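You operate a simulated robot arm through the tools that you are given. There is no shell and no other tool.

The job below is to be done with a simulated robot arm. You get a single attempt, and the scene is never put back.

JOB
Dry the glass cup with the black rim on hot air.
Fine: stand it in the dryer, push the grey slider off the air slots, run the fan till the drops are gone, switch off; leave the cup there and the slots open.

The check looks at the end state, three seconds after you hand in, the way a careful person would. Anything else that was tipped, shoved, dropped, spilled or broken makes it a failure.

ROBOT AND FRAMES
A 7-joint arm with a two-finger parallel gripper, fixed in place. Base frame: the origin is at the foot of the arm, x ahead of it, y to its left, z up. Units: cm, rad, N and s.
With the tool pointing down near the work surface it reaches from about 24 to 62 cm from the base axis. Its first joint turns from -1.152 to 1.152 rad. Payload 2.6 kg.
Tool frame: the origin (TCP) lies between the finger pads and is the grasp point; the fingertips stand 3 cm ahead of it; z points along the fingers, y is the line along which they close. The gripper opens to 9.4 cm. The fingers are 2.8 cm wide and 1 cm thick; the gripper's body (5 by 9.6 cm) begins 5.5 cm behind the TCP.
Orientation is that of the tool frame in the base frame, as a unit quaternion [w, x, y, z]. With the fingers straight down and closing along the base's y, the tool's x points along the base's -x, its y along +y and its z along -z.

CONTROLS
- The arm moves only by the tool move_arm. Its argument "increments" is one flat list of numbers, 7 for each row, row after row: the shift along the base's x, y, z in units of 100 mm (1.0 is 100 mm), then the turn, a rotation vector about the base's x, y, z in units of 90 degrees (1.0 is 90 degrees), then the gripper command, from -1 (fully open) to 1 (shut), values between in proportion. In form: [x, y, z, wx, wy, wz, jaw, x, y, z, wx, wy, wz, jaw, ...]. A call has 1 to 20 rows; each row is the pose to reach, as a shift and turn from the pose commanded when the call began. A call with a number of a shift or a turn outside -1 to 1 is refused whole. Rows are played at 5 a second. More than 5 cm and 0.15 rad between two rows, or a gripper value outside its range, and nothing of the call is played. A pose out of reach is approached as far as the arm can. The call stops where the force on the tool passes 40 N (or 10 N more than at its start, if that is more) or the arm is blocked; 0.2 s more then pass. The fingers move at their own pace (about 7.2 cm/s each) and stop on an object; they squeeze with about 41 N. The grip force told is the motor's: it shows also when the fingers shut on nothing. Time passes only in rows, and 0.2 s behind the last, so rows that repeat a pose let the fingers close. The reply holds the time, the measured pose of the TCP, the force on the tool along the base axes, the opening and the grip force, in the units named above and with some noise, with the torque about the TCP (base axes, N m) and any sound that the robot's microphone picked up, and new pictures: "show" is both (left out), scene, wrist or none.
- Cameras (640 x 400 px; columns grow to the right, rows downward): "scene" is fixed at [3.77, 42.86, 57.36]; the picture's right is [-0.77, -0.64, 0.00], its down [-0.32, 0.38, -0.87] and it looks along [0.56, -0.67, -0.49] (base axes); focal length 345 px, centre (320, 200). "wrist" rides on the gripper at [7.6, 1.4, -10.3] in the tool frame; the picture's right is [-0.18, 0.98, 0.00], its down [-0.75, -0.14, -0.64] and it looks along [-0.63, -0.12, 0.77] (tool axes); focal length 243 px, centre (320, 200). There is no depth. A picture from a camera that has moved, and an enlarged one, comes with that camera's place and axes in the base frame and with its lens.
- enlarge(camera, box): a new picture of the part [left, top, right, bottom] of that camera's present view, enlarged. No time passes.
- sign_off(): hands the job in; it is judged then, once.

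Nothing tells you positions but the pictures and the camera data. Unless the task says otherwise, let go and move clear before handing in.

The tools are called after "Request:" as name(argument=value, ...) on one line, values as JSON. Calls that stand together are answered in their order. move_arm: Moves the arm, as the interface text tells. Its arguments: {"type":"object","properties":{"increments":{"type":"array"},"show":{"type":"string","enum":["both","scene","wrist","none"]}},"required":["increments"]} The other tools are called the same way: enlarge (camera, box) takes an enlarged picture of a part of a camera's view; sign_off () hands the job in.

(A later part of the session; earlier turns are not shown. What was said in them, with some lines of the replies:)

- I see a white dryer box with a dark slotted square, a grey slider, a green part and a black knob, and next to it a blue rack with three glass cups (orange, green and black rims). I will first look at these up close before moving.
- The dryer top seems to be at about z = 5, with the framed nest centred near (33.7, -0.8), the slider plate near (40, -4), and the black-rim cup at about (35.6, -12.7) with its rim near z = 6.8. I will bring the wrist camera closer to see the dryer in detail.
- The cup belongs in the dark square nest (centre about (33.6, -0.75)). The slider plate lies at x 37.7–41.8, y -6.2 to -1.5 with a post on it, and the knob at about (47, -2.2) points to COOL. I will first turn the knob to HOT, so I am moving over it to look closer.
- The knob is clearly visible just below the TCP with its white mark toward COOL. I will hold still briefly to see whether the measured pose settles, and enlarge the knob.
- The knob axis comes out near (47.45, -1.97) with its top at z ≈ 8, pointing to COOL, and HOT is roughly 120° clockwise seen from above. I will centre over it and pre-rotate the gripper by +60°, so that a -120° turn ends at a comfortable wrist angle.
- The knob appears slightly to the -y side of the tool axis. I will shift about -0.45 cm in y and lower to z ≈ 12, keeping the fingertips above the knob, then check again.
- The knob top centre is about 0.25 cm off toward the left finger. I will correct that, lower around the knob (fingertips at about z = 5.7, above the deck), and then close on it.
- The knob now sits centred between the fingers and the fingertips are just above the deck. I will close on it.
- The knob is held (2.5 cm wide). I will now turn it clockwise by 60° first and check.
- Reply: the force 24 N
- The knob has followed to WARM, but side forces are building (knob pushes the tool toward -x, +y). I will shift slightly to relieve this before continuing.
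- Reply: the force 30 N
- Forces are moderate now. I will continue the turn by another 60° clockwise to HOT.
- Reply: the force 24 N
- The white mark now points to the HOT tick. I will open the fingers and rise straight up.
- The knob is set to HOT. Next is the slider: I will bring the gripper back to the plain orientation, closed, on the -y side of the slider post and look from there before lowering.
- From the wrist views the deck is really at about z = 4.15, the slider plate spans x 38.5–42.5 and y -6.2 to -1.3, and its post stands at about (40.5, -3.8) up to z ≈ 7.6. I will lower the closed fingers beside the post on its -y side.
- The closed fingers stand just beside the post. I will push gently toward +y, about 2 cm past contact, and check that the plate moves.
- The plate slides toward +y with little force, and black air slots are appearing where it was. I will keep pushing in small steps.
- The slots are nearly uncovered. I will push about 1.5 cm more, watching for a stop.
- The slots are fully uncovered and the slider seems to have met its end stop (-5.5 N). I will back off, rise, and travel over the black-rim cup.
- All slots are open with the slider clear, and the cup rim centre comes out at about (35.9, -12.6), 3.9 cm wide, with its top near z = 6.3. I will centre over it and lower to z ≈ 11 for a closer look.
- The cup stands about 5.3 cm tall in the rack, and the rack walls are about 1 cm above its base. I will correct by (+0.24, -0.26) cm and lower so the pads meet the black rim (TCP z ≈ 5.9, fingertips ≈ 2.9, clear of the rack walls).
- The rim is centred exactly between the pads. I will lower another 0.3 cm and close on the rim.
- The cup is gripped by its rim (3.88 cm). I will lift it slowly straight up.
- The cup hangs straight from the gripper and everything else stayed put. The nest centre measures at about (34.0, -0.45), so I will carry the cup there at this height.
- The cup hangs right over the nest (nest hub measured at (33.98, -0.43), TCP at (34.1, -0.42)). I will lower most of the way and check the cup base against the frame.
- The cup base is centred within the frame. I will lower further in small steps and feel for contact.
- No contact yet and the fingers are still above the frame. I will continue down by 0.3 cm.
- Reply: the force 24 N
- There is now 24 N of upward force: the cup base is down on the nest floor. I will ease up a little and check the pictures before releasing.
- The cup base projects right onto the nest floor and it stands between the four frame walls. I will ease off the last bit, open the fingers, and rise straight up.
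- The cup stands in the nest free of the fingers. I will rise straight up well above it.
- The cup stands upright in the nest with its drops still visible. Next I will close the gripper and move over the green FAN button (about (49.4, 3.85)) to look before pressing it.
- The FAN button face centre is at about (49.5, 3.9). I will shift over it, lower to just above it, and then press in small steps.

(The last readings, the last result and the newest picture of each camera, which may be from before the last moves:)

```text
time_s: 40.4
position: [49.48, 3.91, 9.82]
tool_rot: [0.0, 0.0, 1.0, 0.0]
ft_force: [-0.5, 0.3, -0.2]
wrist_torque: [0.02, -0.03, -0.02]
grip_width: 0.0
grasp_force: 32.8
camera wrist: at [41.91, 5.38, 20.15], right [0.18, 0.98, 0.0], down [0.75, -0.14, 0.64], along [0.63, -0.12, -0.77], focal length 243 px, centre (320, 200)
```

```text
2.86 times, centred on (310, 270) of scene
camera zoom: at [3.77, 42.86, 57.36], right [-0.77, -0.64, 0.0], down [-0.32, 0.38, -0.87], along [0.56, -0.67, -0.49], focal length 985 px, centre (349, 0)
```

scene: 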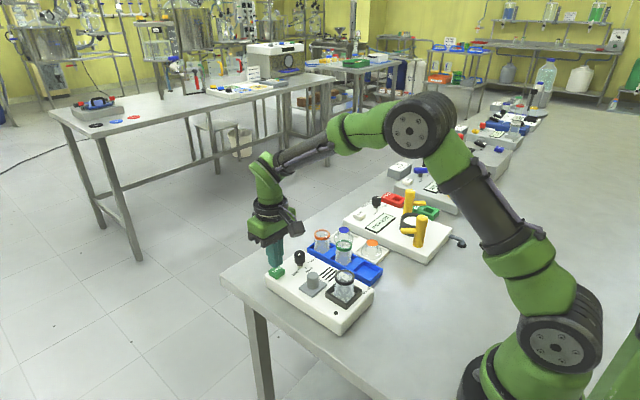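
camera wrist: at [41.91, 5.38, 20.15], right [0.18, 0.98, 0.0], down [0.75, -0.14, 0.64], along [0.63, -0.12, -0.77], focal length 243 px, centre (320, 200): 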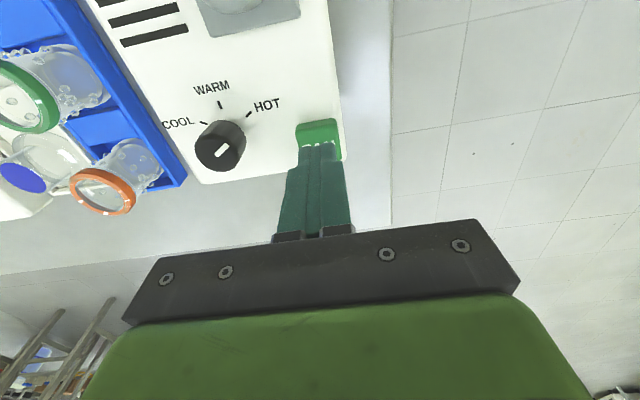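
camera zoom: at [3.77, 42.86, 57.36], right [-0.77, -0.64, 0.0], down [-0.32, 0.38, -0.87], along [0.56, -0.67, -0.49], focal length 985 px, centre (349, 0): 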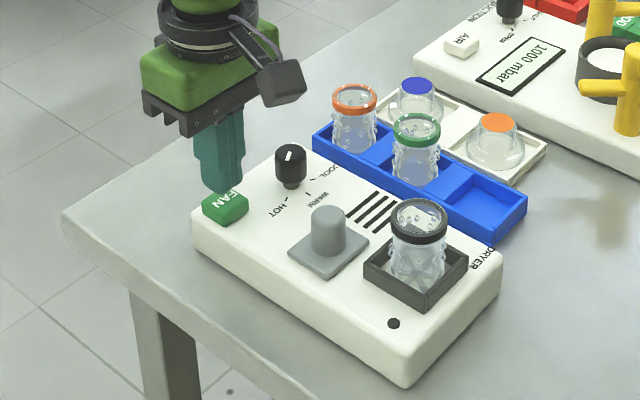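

The fingertips hover just over the button. I will lower slowly until I feel it.

Request:
move_arm(increments=[0, 0, -0.03, 0, 0, 0, 1, 0, 0, -0.06, 0, 0, 0, 1, 0, 0, -0.08, 0, 0, 0, 1, 0, 0, -0.1, 0, 0, 0, 1], show="none")

```text
time_s: 41.4
position: [49.45, 3.97, 8.77]
tool_rot: [0.0, 0.0, 1.0, -0.001]
ft_force: [0.2, 0.9, -0.1]
wrist_torque: [-0.02, -0.03, 0.01]
grip_width: 0.0
grasp_force: 33.1
```

Request:
move_arm(increments=[0, 0, -0.01, 0, 0, 0, 1, 0, 0, -0.02, 0, 0, 0, 1], show="none")

```text
time_s: 42.0
position: [49.32, 3.92, 8.6]
tool_rot: [0.0, 0.0, 1.0, -0.001]
ft_force: [0.1, -0.7, 0.5]
wrist_torque: [-0.01, 0.03, -0.01]
grip_width: 0.0
grasp_force: 33.6
```

Still no contact at TCP z = 8.6. I will continue in small steps.

Request:
move_arm(increments=[0, 0, -0.01, 0, 0, 0, 1, 0, 0, -0.02, 0, 0, 0, 1], show="none")

```text
time_s: 42.6
position: [49.41, 3.92, 8.39]
tool_rot: [0.0, 0.0, 1.0, 0.0]
ft_force: [0.2, 0.1, 1.1]
wrist_torque: [0.05, 0.02, 0.01]
grip_width: 0.01
grasp_force: 33.6
```

Request:
move_arm(increments=[0, 0, -0.01, 0, 0, 0, 1, 0, 0, -0.02, 0, 0, 0, 1], show="both")

Request:
enlarge(camera="scene", box=[240, 220, 380, 340])

```text
time_s: 43.2
position: [49.34, 3.91, 8.16]
tool_rot: [-0.001, 0.0, 1.0, 0.0]
ft_force: [-1.1, 0.0, 2.7]
wrist_torque: [0.0, 0.0, -0.01]
grip_width: 0.02
grasp_force: 33.1
heard: click
camera wrist: at [41.76, 5.3, 18.5], right [0.18, 0.98, 0.0], down [0.75, -0.14, 0.64], along [0.63, -0.12, -0.77], focal length 243 px, centre (320, 200)
```

scene: 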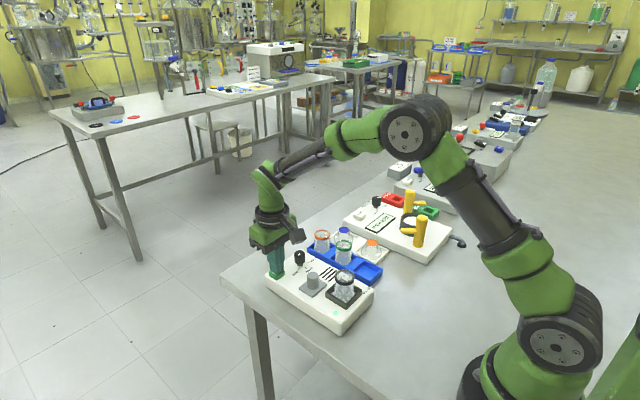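
wrist: 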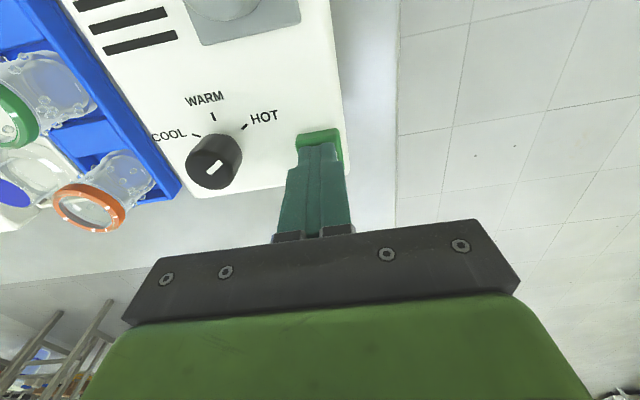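

```text
3.33 times, centred on (310, 280) of scene
camera zoom: at [3.76, 42.86, 57.36], right [-0.77, -0.64, 0.0], down [-0.32, 0.38, -0.87], along [0.56, -0.67, -0.49], focal length 1149 px, centre (353, -67)
```

zoom: 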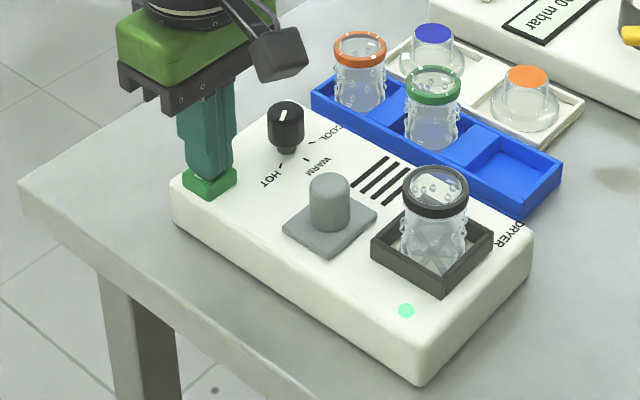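

A click sounded and the lamp turned green: the fan is on. I will lift off the button a bit and watch whether the lamp stays on and the drops disappear.

Request:
move_arm(increments=[0, 0, 0.05, 0, 0, 0, 1, 0, 0, 0.1, 0, 0, 0, 1, 0, 0, 0.15, 0, 0, 0, 1], show="scene")

Request:
enlarge(camera="scene", box=[310, 250, 390, 330])

```text
time_s: 44.0
position: [49.38, 3.89, 9.69]
tool_rot: [0.0, 0.0, 1.0, 0.001]
ft_force: [0.0, -0.8, 0.2]
wrist_torque: [0.0, 0.0, 0.0]
grip_width: 0.0
grasp_force: 32.9
```

scene: 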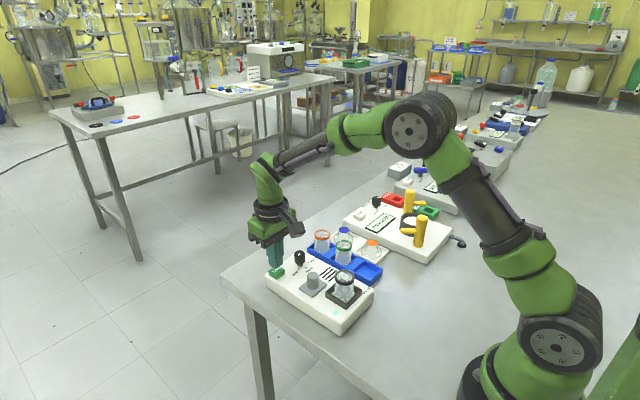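

```text
5.00 times, centred on (350, 290) of scene
camera zoom: at [3.77, 42.86, 57.36], right [-0.77, -0.64, 0.0], down [-0.32, 0.38, -0.87], along [0.56, -0.67, -0.49], focal length 1724 px, centre (170, -250)
```

zoom: 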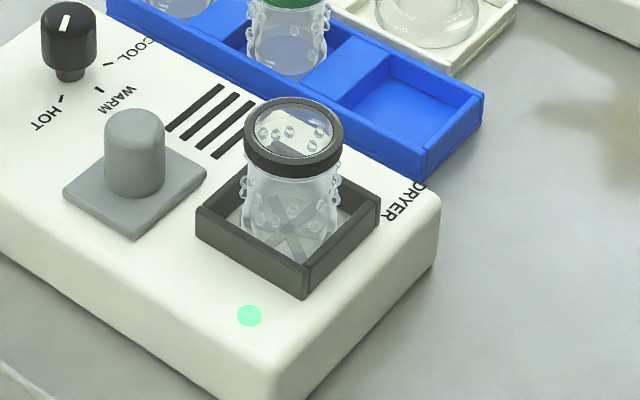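

The lamp stays on after release, so the fan latches. I will wait in place a few seconds and watch the drops.

Request:
move_arm(increments=[0, 0, 0, 0, 0, 0, 1, 0, 0, 0, 0, 0, 0, 1, 0, 0, 0, 0, 0, 0, 1, 0, 0, 0, 0, 0, 0, 1, 0, 0, 0, 0, 0, 0, 1, 0, 0, 0, 0, 0, 0, 1, 0, 0, 0, 0, 0, 0, 1, 0, 0, 0, 0, 0, 0, 1, 0, 0, 0, 0, 0, 0, 1, 0, 0, 0, 0, 0, 0, 1, 0, 0, 0, 0, 0, 0, 1, 0, 0, 0, 0, 0, 0, 1, 0, 0, 0, 0, 0, 0, 1, 0, 0, 0, 0, 0, 0, 1, 0, 0, 0, 0, 0, 0, 1], show="scene")

Request:
enlarge(camera="scene", box=[310, 250, 390, 330])

```text
time_s: 47.2
position: [49.39, 4.02, 9.77]
tool_rot: [0.0, 0.0, 1.0, 0.0]
ft_force: [0.4, 1.1, -0.1]
wrist_torque: [0.01, 0.02, 0.01]
grip_width: 0.01
grasp_force: 33.0
```

scene: 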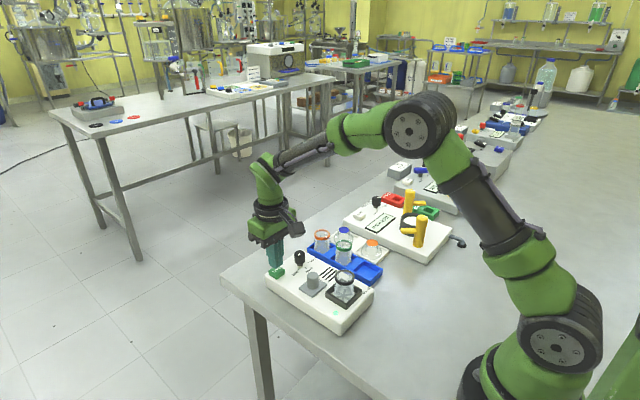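

```text
5.00 times, centred on (350, 290) of scene
camera zoom: at [3.77, 42.86, 57.36], right [-0.77, -0.64, 0.0], down [-0.32, 0.38, -0.87], along [0.56, -0.67, -0.49], focal length 1724 px, centre (170, -250)
```

zoom: 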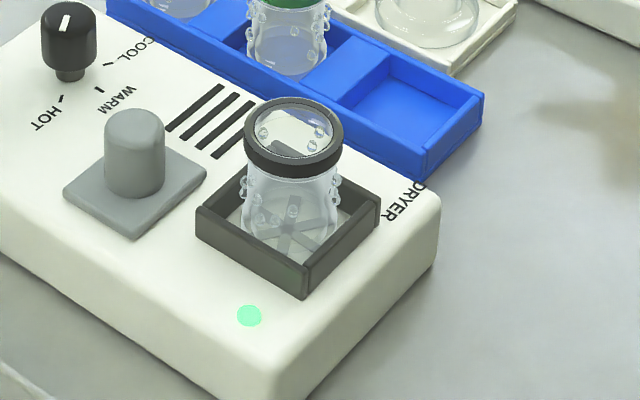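

The drops are getting fewer. I will keep waiting.

Request:
move_arm(increments=[0, 0, 0, 0, 0, 0, 1, 0, 0, 0, 0, 0, 0, 1, 0, 0, 0, 0, 0, 0, 1, 0, 0, 0, 0, 0, 0, 1, 0, 0, 0, 0, 0, 0, 1, 0, 0, 0, 0, 0, 0, 1, 0, 0, 0, 0, 0, 0, 1, 0, 0, 0, 0, 0, 0, 1, 0, 0, 0, 0, 0, 0, 1, 0, 0, 0, 0, 0, 0, 1, 0, 0, 0, 0, 0, 0, 1, 0, 0, 0, 0, 0, 0, 1, 0, 0, 0, 0, 0, 0, 1, 0, 0, 0, 0, 0, 0, 1, 0, 0, 0, 0, 0, 0, 1], show="scene")

Request:
enlarge(camera="scene", box=[325, 260, 375, 310])

```text
time_s: 50.4
position: [49.54, 3.96, 9.56]
tool_rot: [0.0, 0.0, 1.0, 0.001]
ft_force: [0.0, 0.0, -0.3]
wrist_torque: [0.01, -0.02, -0.01]
grip_width: 0.0
grasp_force: 32.7
```

scene: 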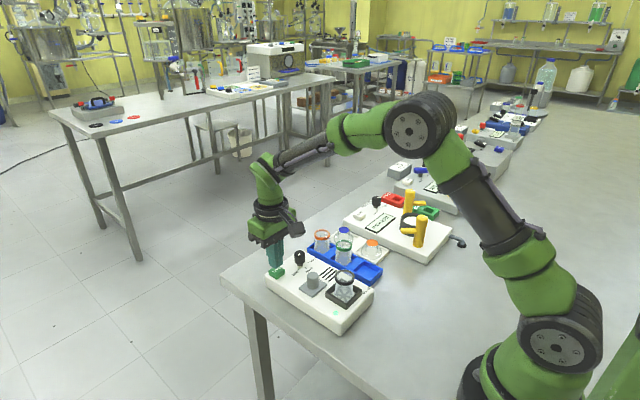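

```text
8.00 times, centred on (350, 285) of scene
camera zoom: at [3.77, 42.86, 57.36], right [-0.77, -0.64, 0.0], down [-0.32, 0.38, -0.87], along [0.56, -0.67, -0.49], focal length 2758 px, centre (80, -480)
```

zoom: 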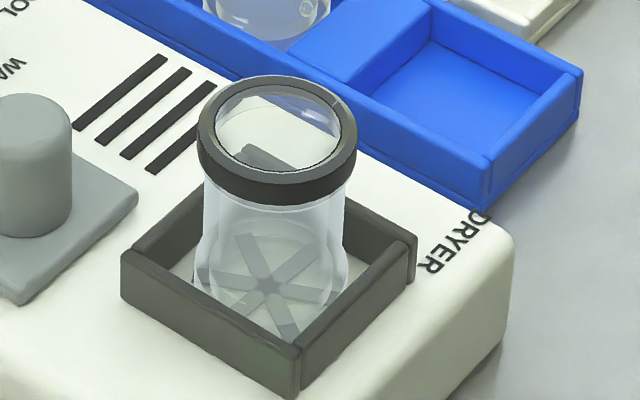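

All drops have vanished from the cup, inside and out. I will press FAN again to switch off, lowering to the same depth as before.

Request:
move_arm(increments=[0, 0, -0.04, 0, 0, 0, 1, 0, 0, -0.08, 0, 0, 0, 1, 0, 0, -0.11, 0, 0, 0, 1, 0, 0, -0.13, 0, 0, 0, 1, 0, 0, -0.14, 0, 0, 0, 1, 0, 0, -0.15, 0, 0, 0, 1], show="scene")

Request:
enlarge(camera="scene", box=[240, 220, 380, 340])

```text
time_s: 51.8
position: [49.31, 3.95, 8.14]
tool_rot: [0.0, 0.0, 1.0, 0.0]
ft_force: [1.5, 0.2, 0.8]
wrist_torque: [0.0, 0.02, 0.0]
grip_width: 0.01
grasp_force: 33.4
```

scene: 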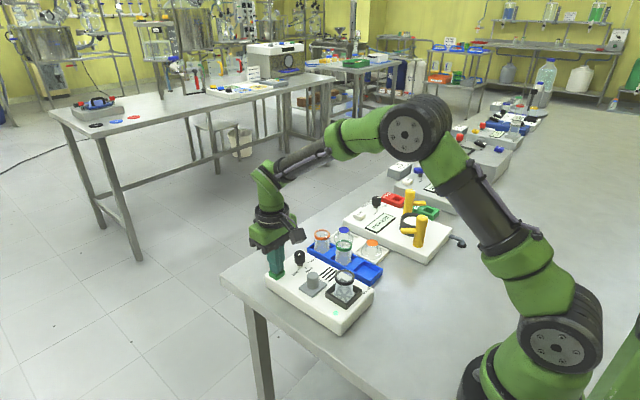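

```text
3.33 times, centred on (310, 280) of scene
camera zoom: at [3.76, 42.86, 57.36], right [-0.77, -0.64, 0.0], down [-0.32, 0.38, -0.87], along [0.56, -0.67, -0.49], focal length 1149 px, centre (353, -67)
```

zoom: 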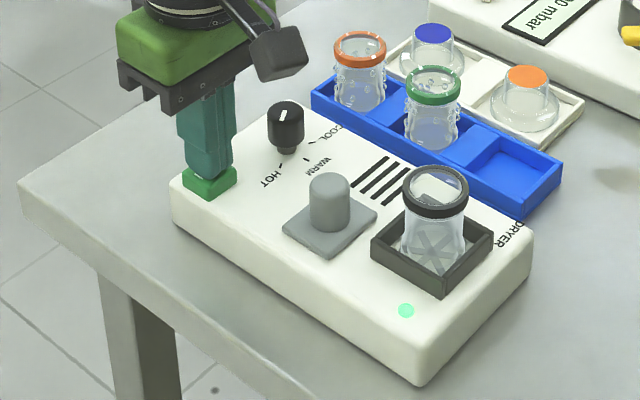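

No click yet and the lamp is still green. I will press slightly deeper.

Request:
move_arm(increments=[0, 0, -0.01, 0, 0, 0, 1, 0, 0, -0.015, 0, 0, 0, 1], show="scene")

Request:
enlarge(camera="scene", box=[240, 220, 380, 340])

```text
time_s: 52.4
position: [49.36, 3.71, 7.93]
tool_rot: [0.0, 0.001, 1.0, 0.0]
ft_force: [0.4, -1.5, 3.0]
wrist_torque: [-0.03, -0.01, -0.02]
grip_width: 0.0
grasp_force: 32.5
heard: click
```

scene: 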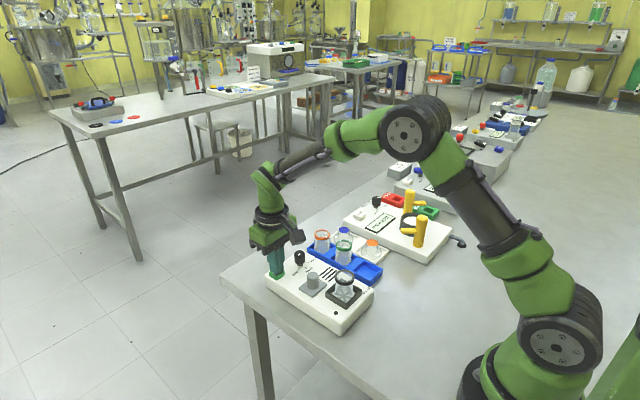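

```text
3.33 times, centred on (310, 280) of scene
camera zoom: at [3.76, 42.86, 57.36], right [-0.77, -0.64, 0.0], down [-0.32, 0.38, -0.87], along [0.56, -0.67, -0.49], focal length 1149 px, centre (353, -67)
```

zoom: 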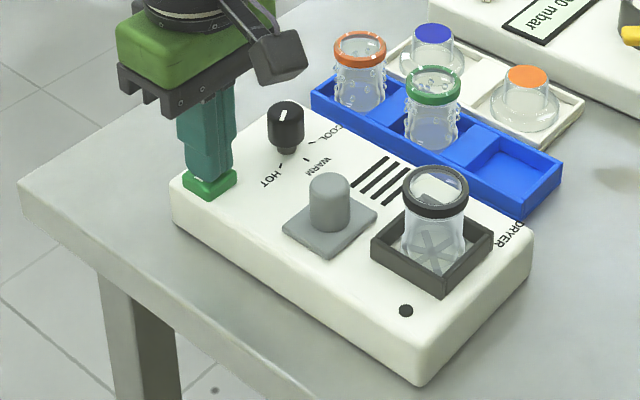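

The click sounded and the lamp is dark again: the fan is off. I will rise straight up clear of the dryer and look everything over.

Request:
move_arm(increments=[0, 0, 0.1, 0, 0, 0, 1, 0, 0, 0.3, 0, 0, 0, 1, 0, 0, 0.6, 0, 0, 0, 1, 0, 0, 0.95, 0, 0, 0, 1], show="none")

Request:
move_arm(increments=[-0.3, -0.1, 0.2, 0, 0, 0, 1, -0.6, -0.2, 0.4, 0, 0, 0, 1, -0.95, -0.3, 0.6, 0, 0, 0, 1, -0.95, -0.3, 0.6, 0, 0, 0, 1], show="none")

Request:
move_arm(increments=[-0.4, -0.1, 0.2, 0, 0, 0, 1, -0.8, -0.2, 0.3, 0, 0, 0, 1, -0.9, -0.2, 0.3, 0, 0, 0, 1], show="both")

Request:
enlarge(camera="scene", box=[250, 220, 400, 340])

Request:
enlarge(camera="wrist", box=[220, 60, 440, 240])

```text
time_s: 53.4
position: [49.31, 4.23, 17.34]
tool_rot: [-0.001, -0.001, 1.0, 0.0]
ft_force: [0.3, -0.7, 0.7]
wrist_torque: [-0.03, 0.02, 0.0]
grip_width: 0.0
grasp_force: 32.9
```

```text
time_s: 54.4
position: [39.91, 0.93, 23.32]
tool_rot: [0.0, 0.0, 1.0, 0.001]
ft_force: [-0.2, -1.2, 1.3]
wrist_torque: [0.01, 0.01, 0.01]
grip_width: 0.0
grasp_force: 32.5
```

```text
time_s: 55.2
position: [30.83, -0.91, 26.4]
tool_rot: [0.0, 0.0, 1.0, 0.0]
ft_force: [0.4, 0.4, -0.1]
wrist_torque: [0.02, 0.02, -0.03]
grip_width: 0.0
grasp_force: 33.2
camera wrist: at [23.21, 0.48, 36.77], right [0.18, 0.98, 0.0], down [0.75, -0.14, 0.64], along [0.63, -0.12, -0.77], focal length 243 px, centre (320, 200)
```

scene: 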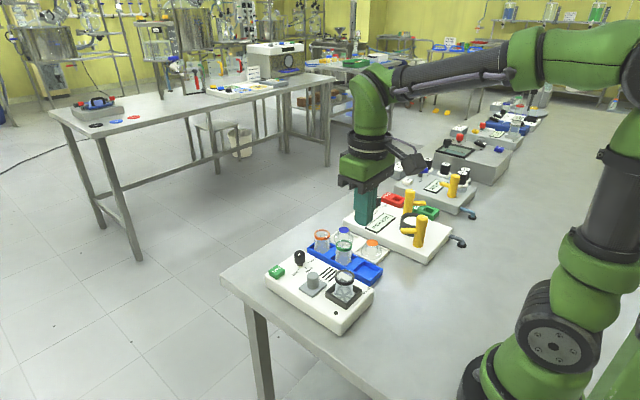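
wrist: 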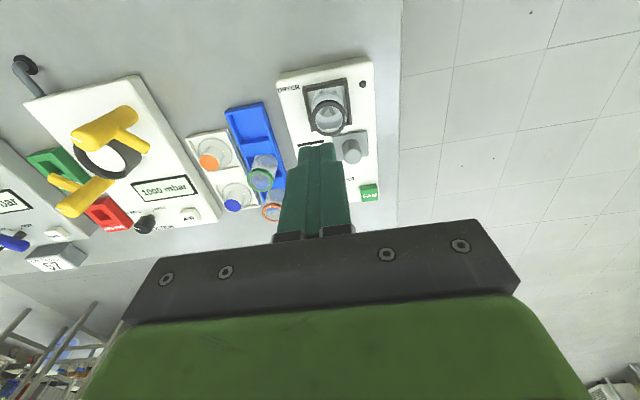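

```text
3.33 times, centred on (325, 280) of scene
camera zoom: at [3.76, 42.86, 57.36], right [-0.77, -0.64, 0.0], down [-0.32, 0.38, -0.87], along [0.56, -0.67, -0.49], focal length 1149 px, centre (303, -67)
```

zoom: 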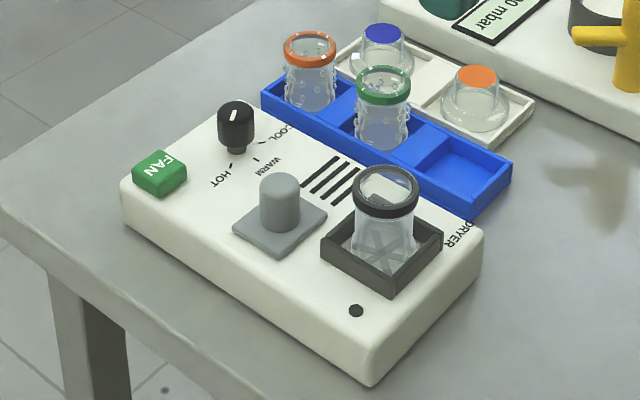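

```text
2.22 times, centred on (330, 150) of wrist
camera zoom: at [23.21, 0.48, 36.77], right [0.18, 0.98, 0.0], down [0.75, -0.14, 0.64], along [0.63, -0.12, -0.77], focal length 539 px, centre (298, 311)
```

zoom: 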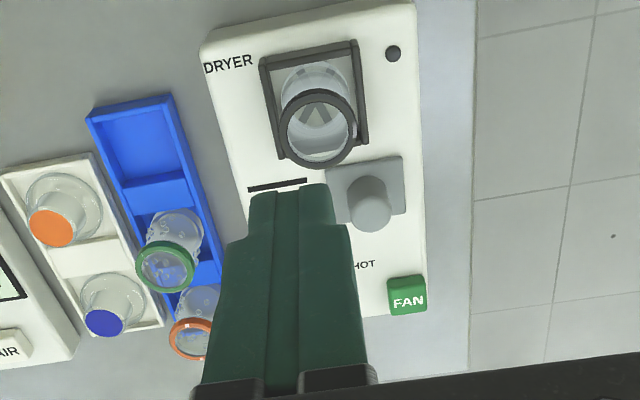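

Request:
enlarge(camera="wrist", box=[295, 70, 365, 145])

Request:
enlarge(camera="scene", box=[325, 260, 375, 310])

```text
5.33 times, centred on (330, 108) of wrist
camera zoom: at [23.21, 0.48, 36.77], right [0.18, 0.98, 0.0], down [0.75, -0.14, 0.64], along [0.63, -0.12, -0.77], focal length 1294 px, centre (267, 693)
```

zoom: 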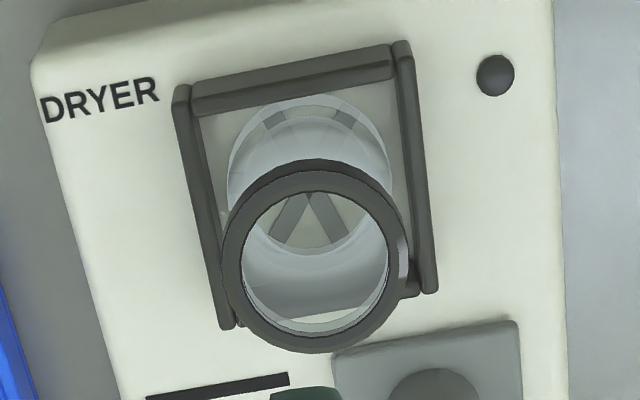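

```text
8.00 times, centred on (350, 285) of scene
camera zoom: at [3.76, 42.86, 57.36], right [-0.77, -0.64, 0.0], down [-0.32, 0.38, -0.87], along [0.56, -0.67, -0.49], focal length 2758 px, centre (80, -480)
```

zoom: 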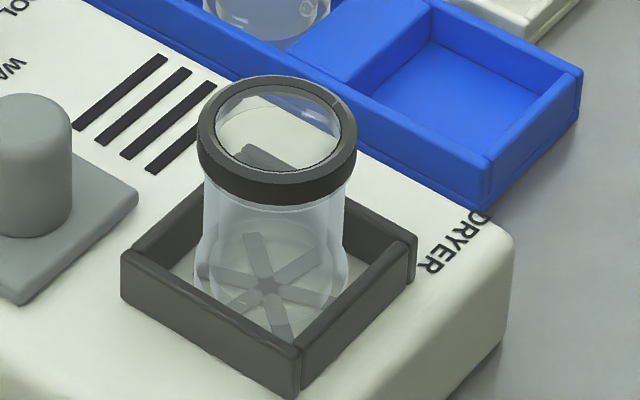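

The black-rim cup stands dry and upright in the nest, with no drops visible from either camera. The slots are open with the slider clear of them, the knob is on HOT, and the fan lamp is dark. The other cups and trays are in place and the arm is clear, so I am handing in.

Request:
sign_off()

```text
The job is handed in.
```

The black-rimmed cup is dry and standing upright in the dryer, and I've handed the job in. I don't have the result of the check.

- **Cup:** no drops were visible on it, inside or out, from either camera.
- **Dryer:** the grey slider is fully off the air slots, which are open. The temperature knob is still on HOT, since the job didn't ask to turn it back.
- **Fan:** it ran for about nine seconds, until the drops were gone. I then switched it off; I heard the click and the lamp went dark.
- **Everything else:** in the last pictures the other cups and trays were where they started. The arm was clear of the dryer.
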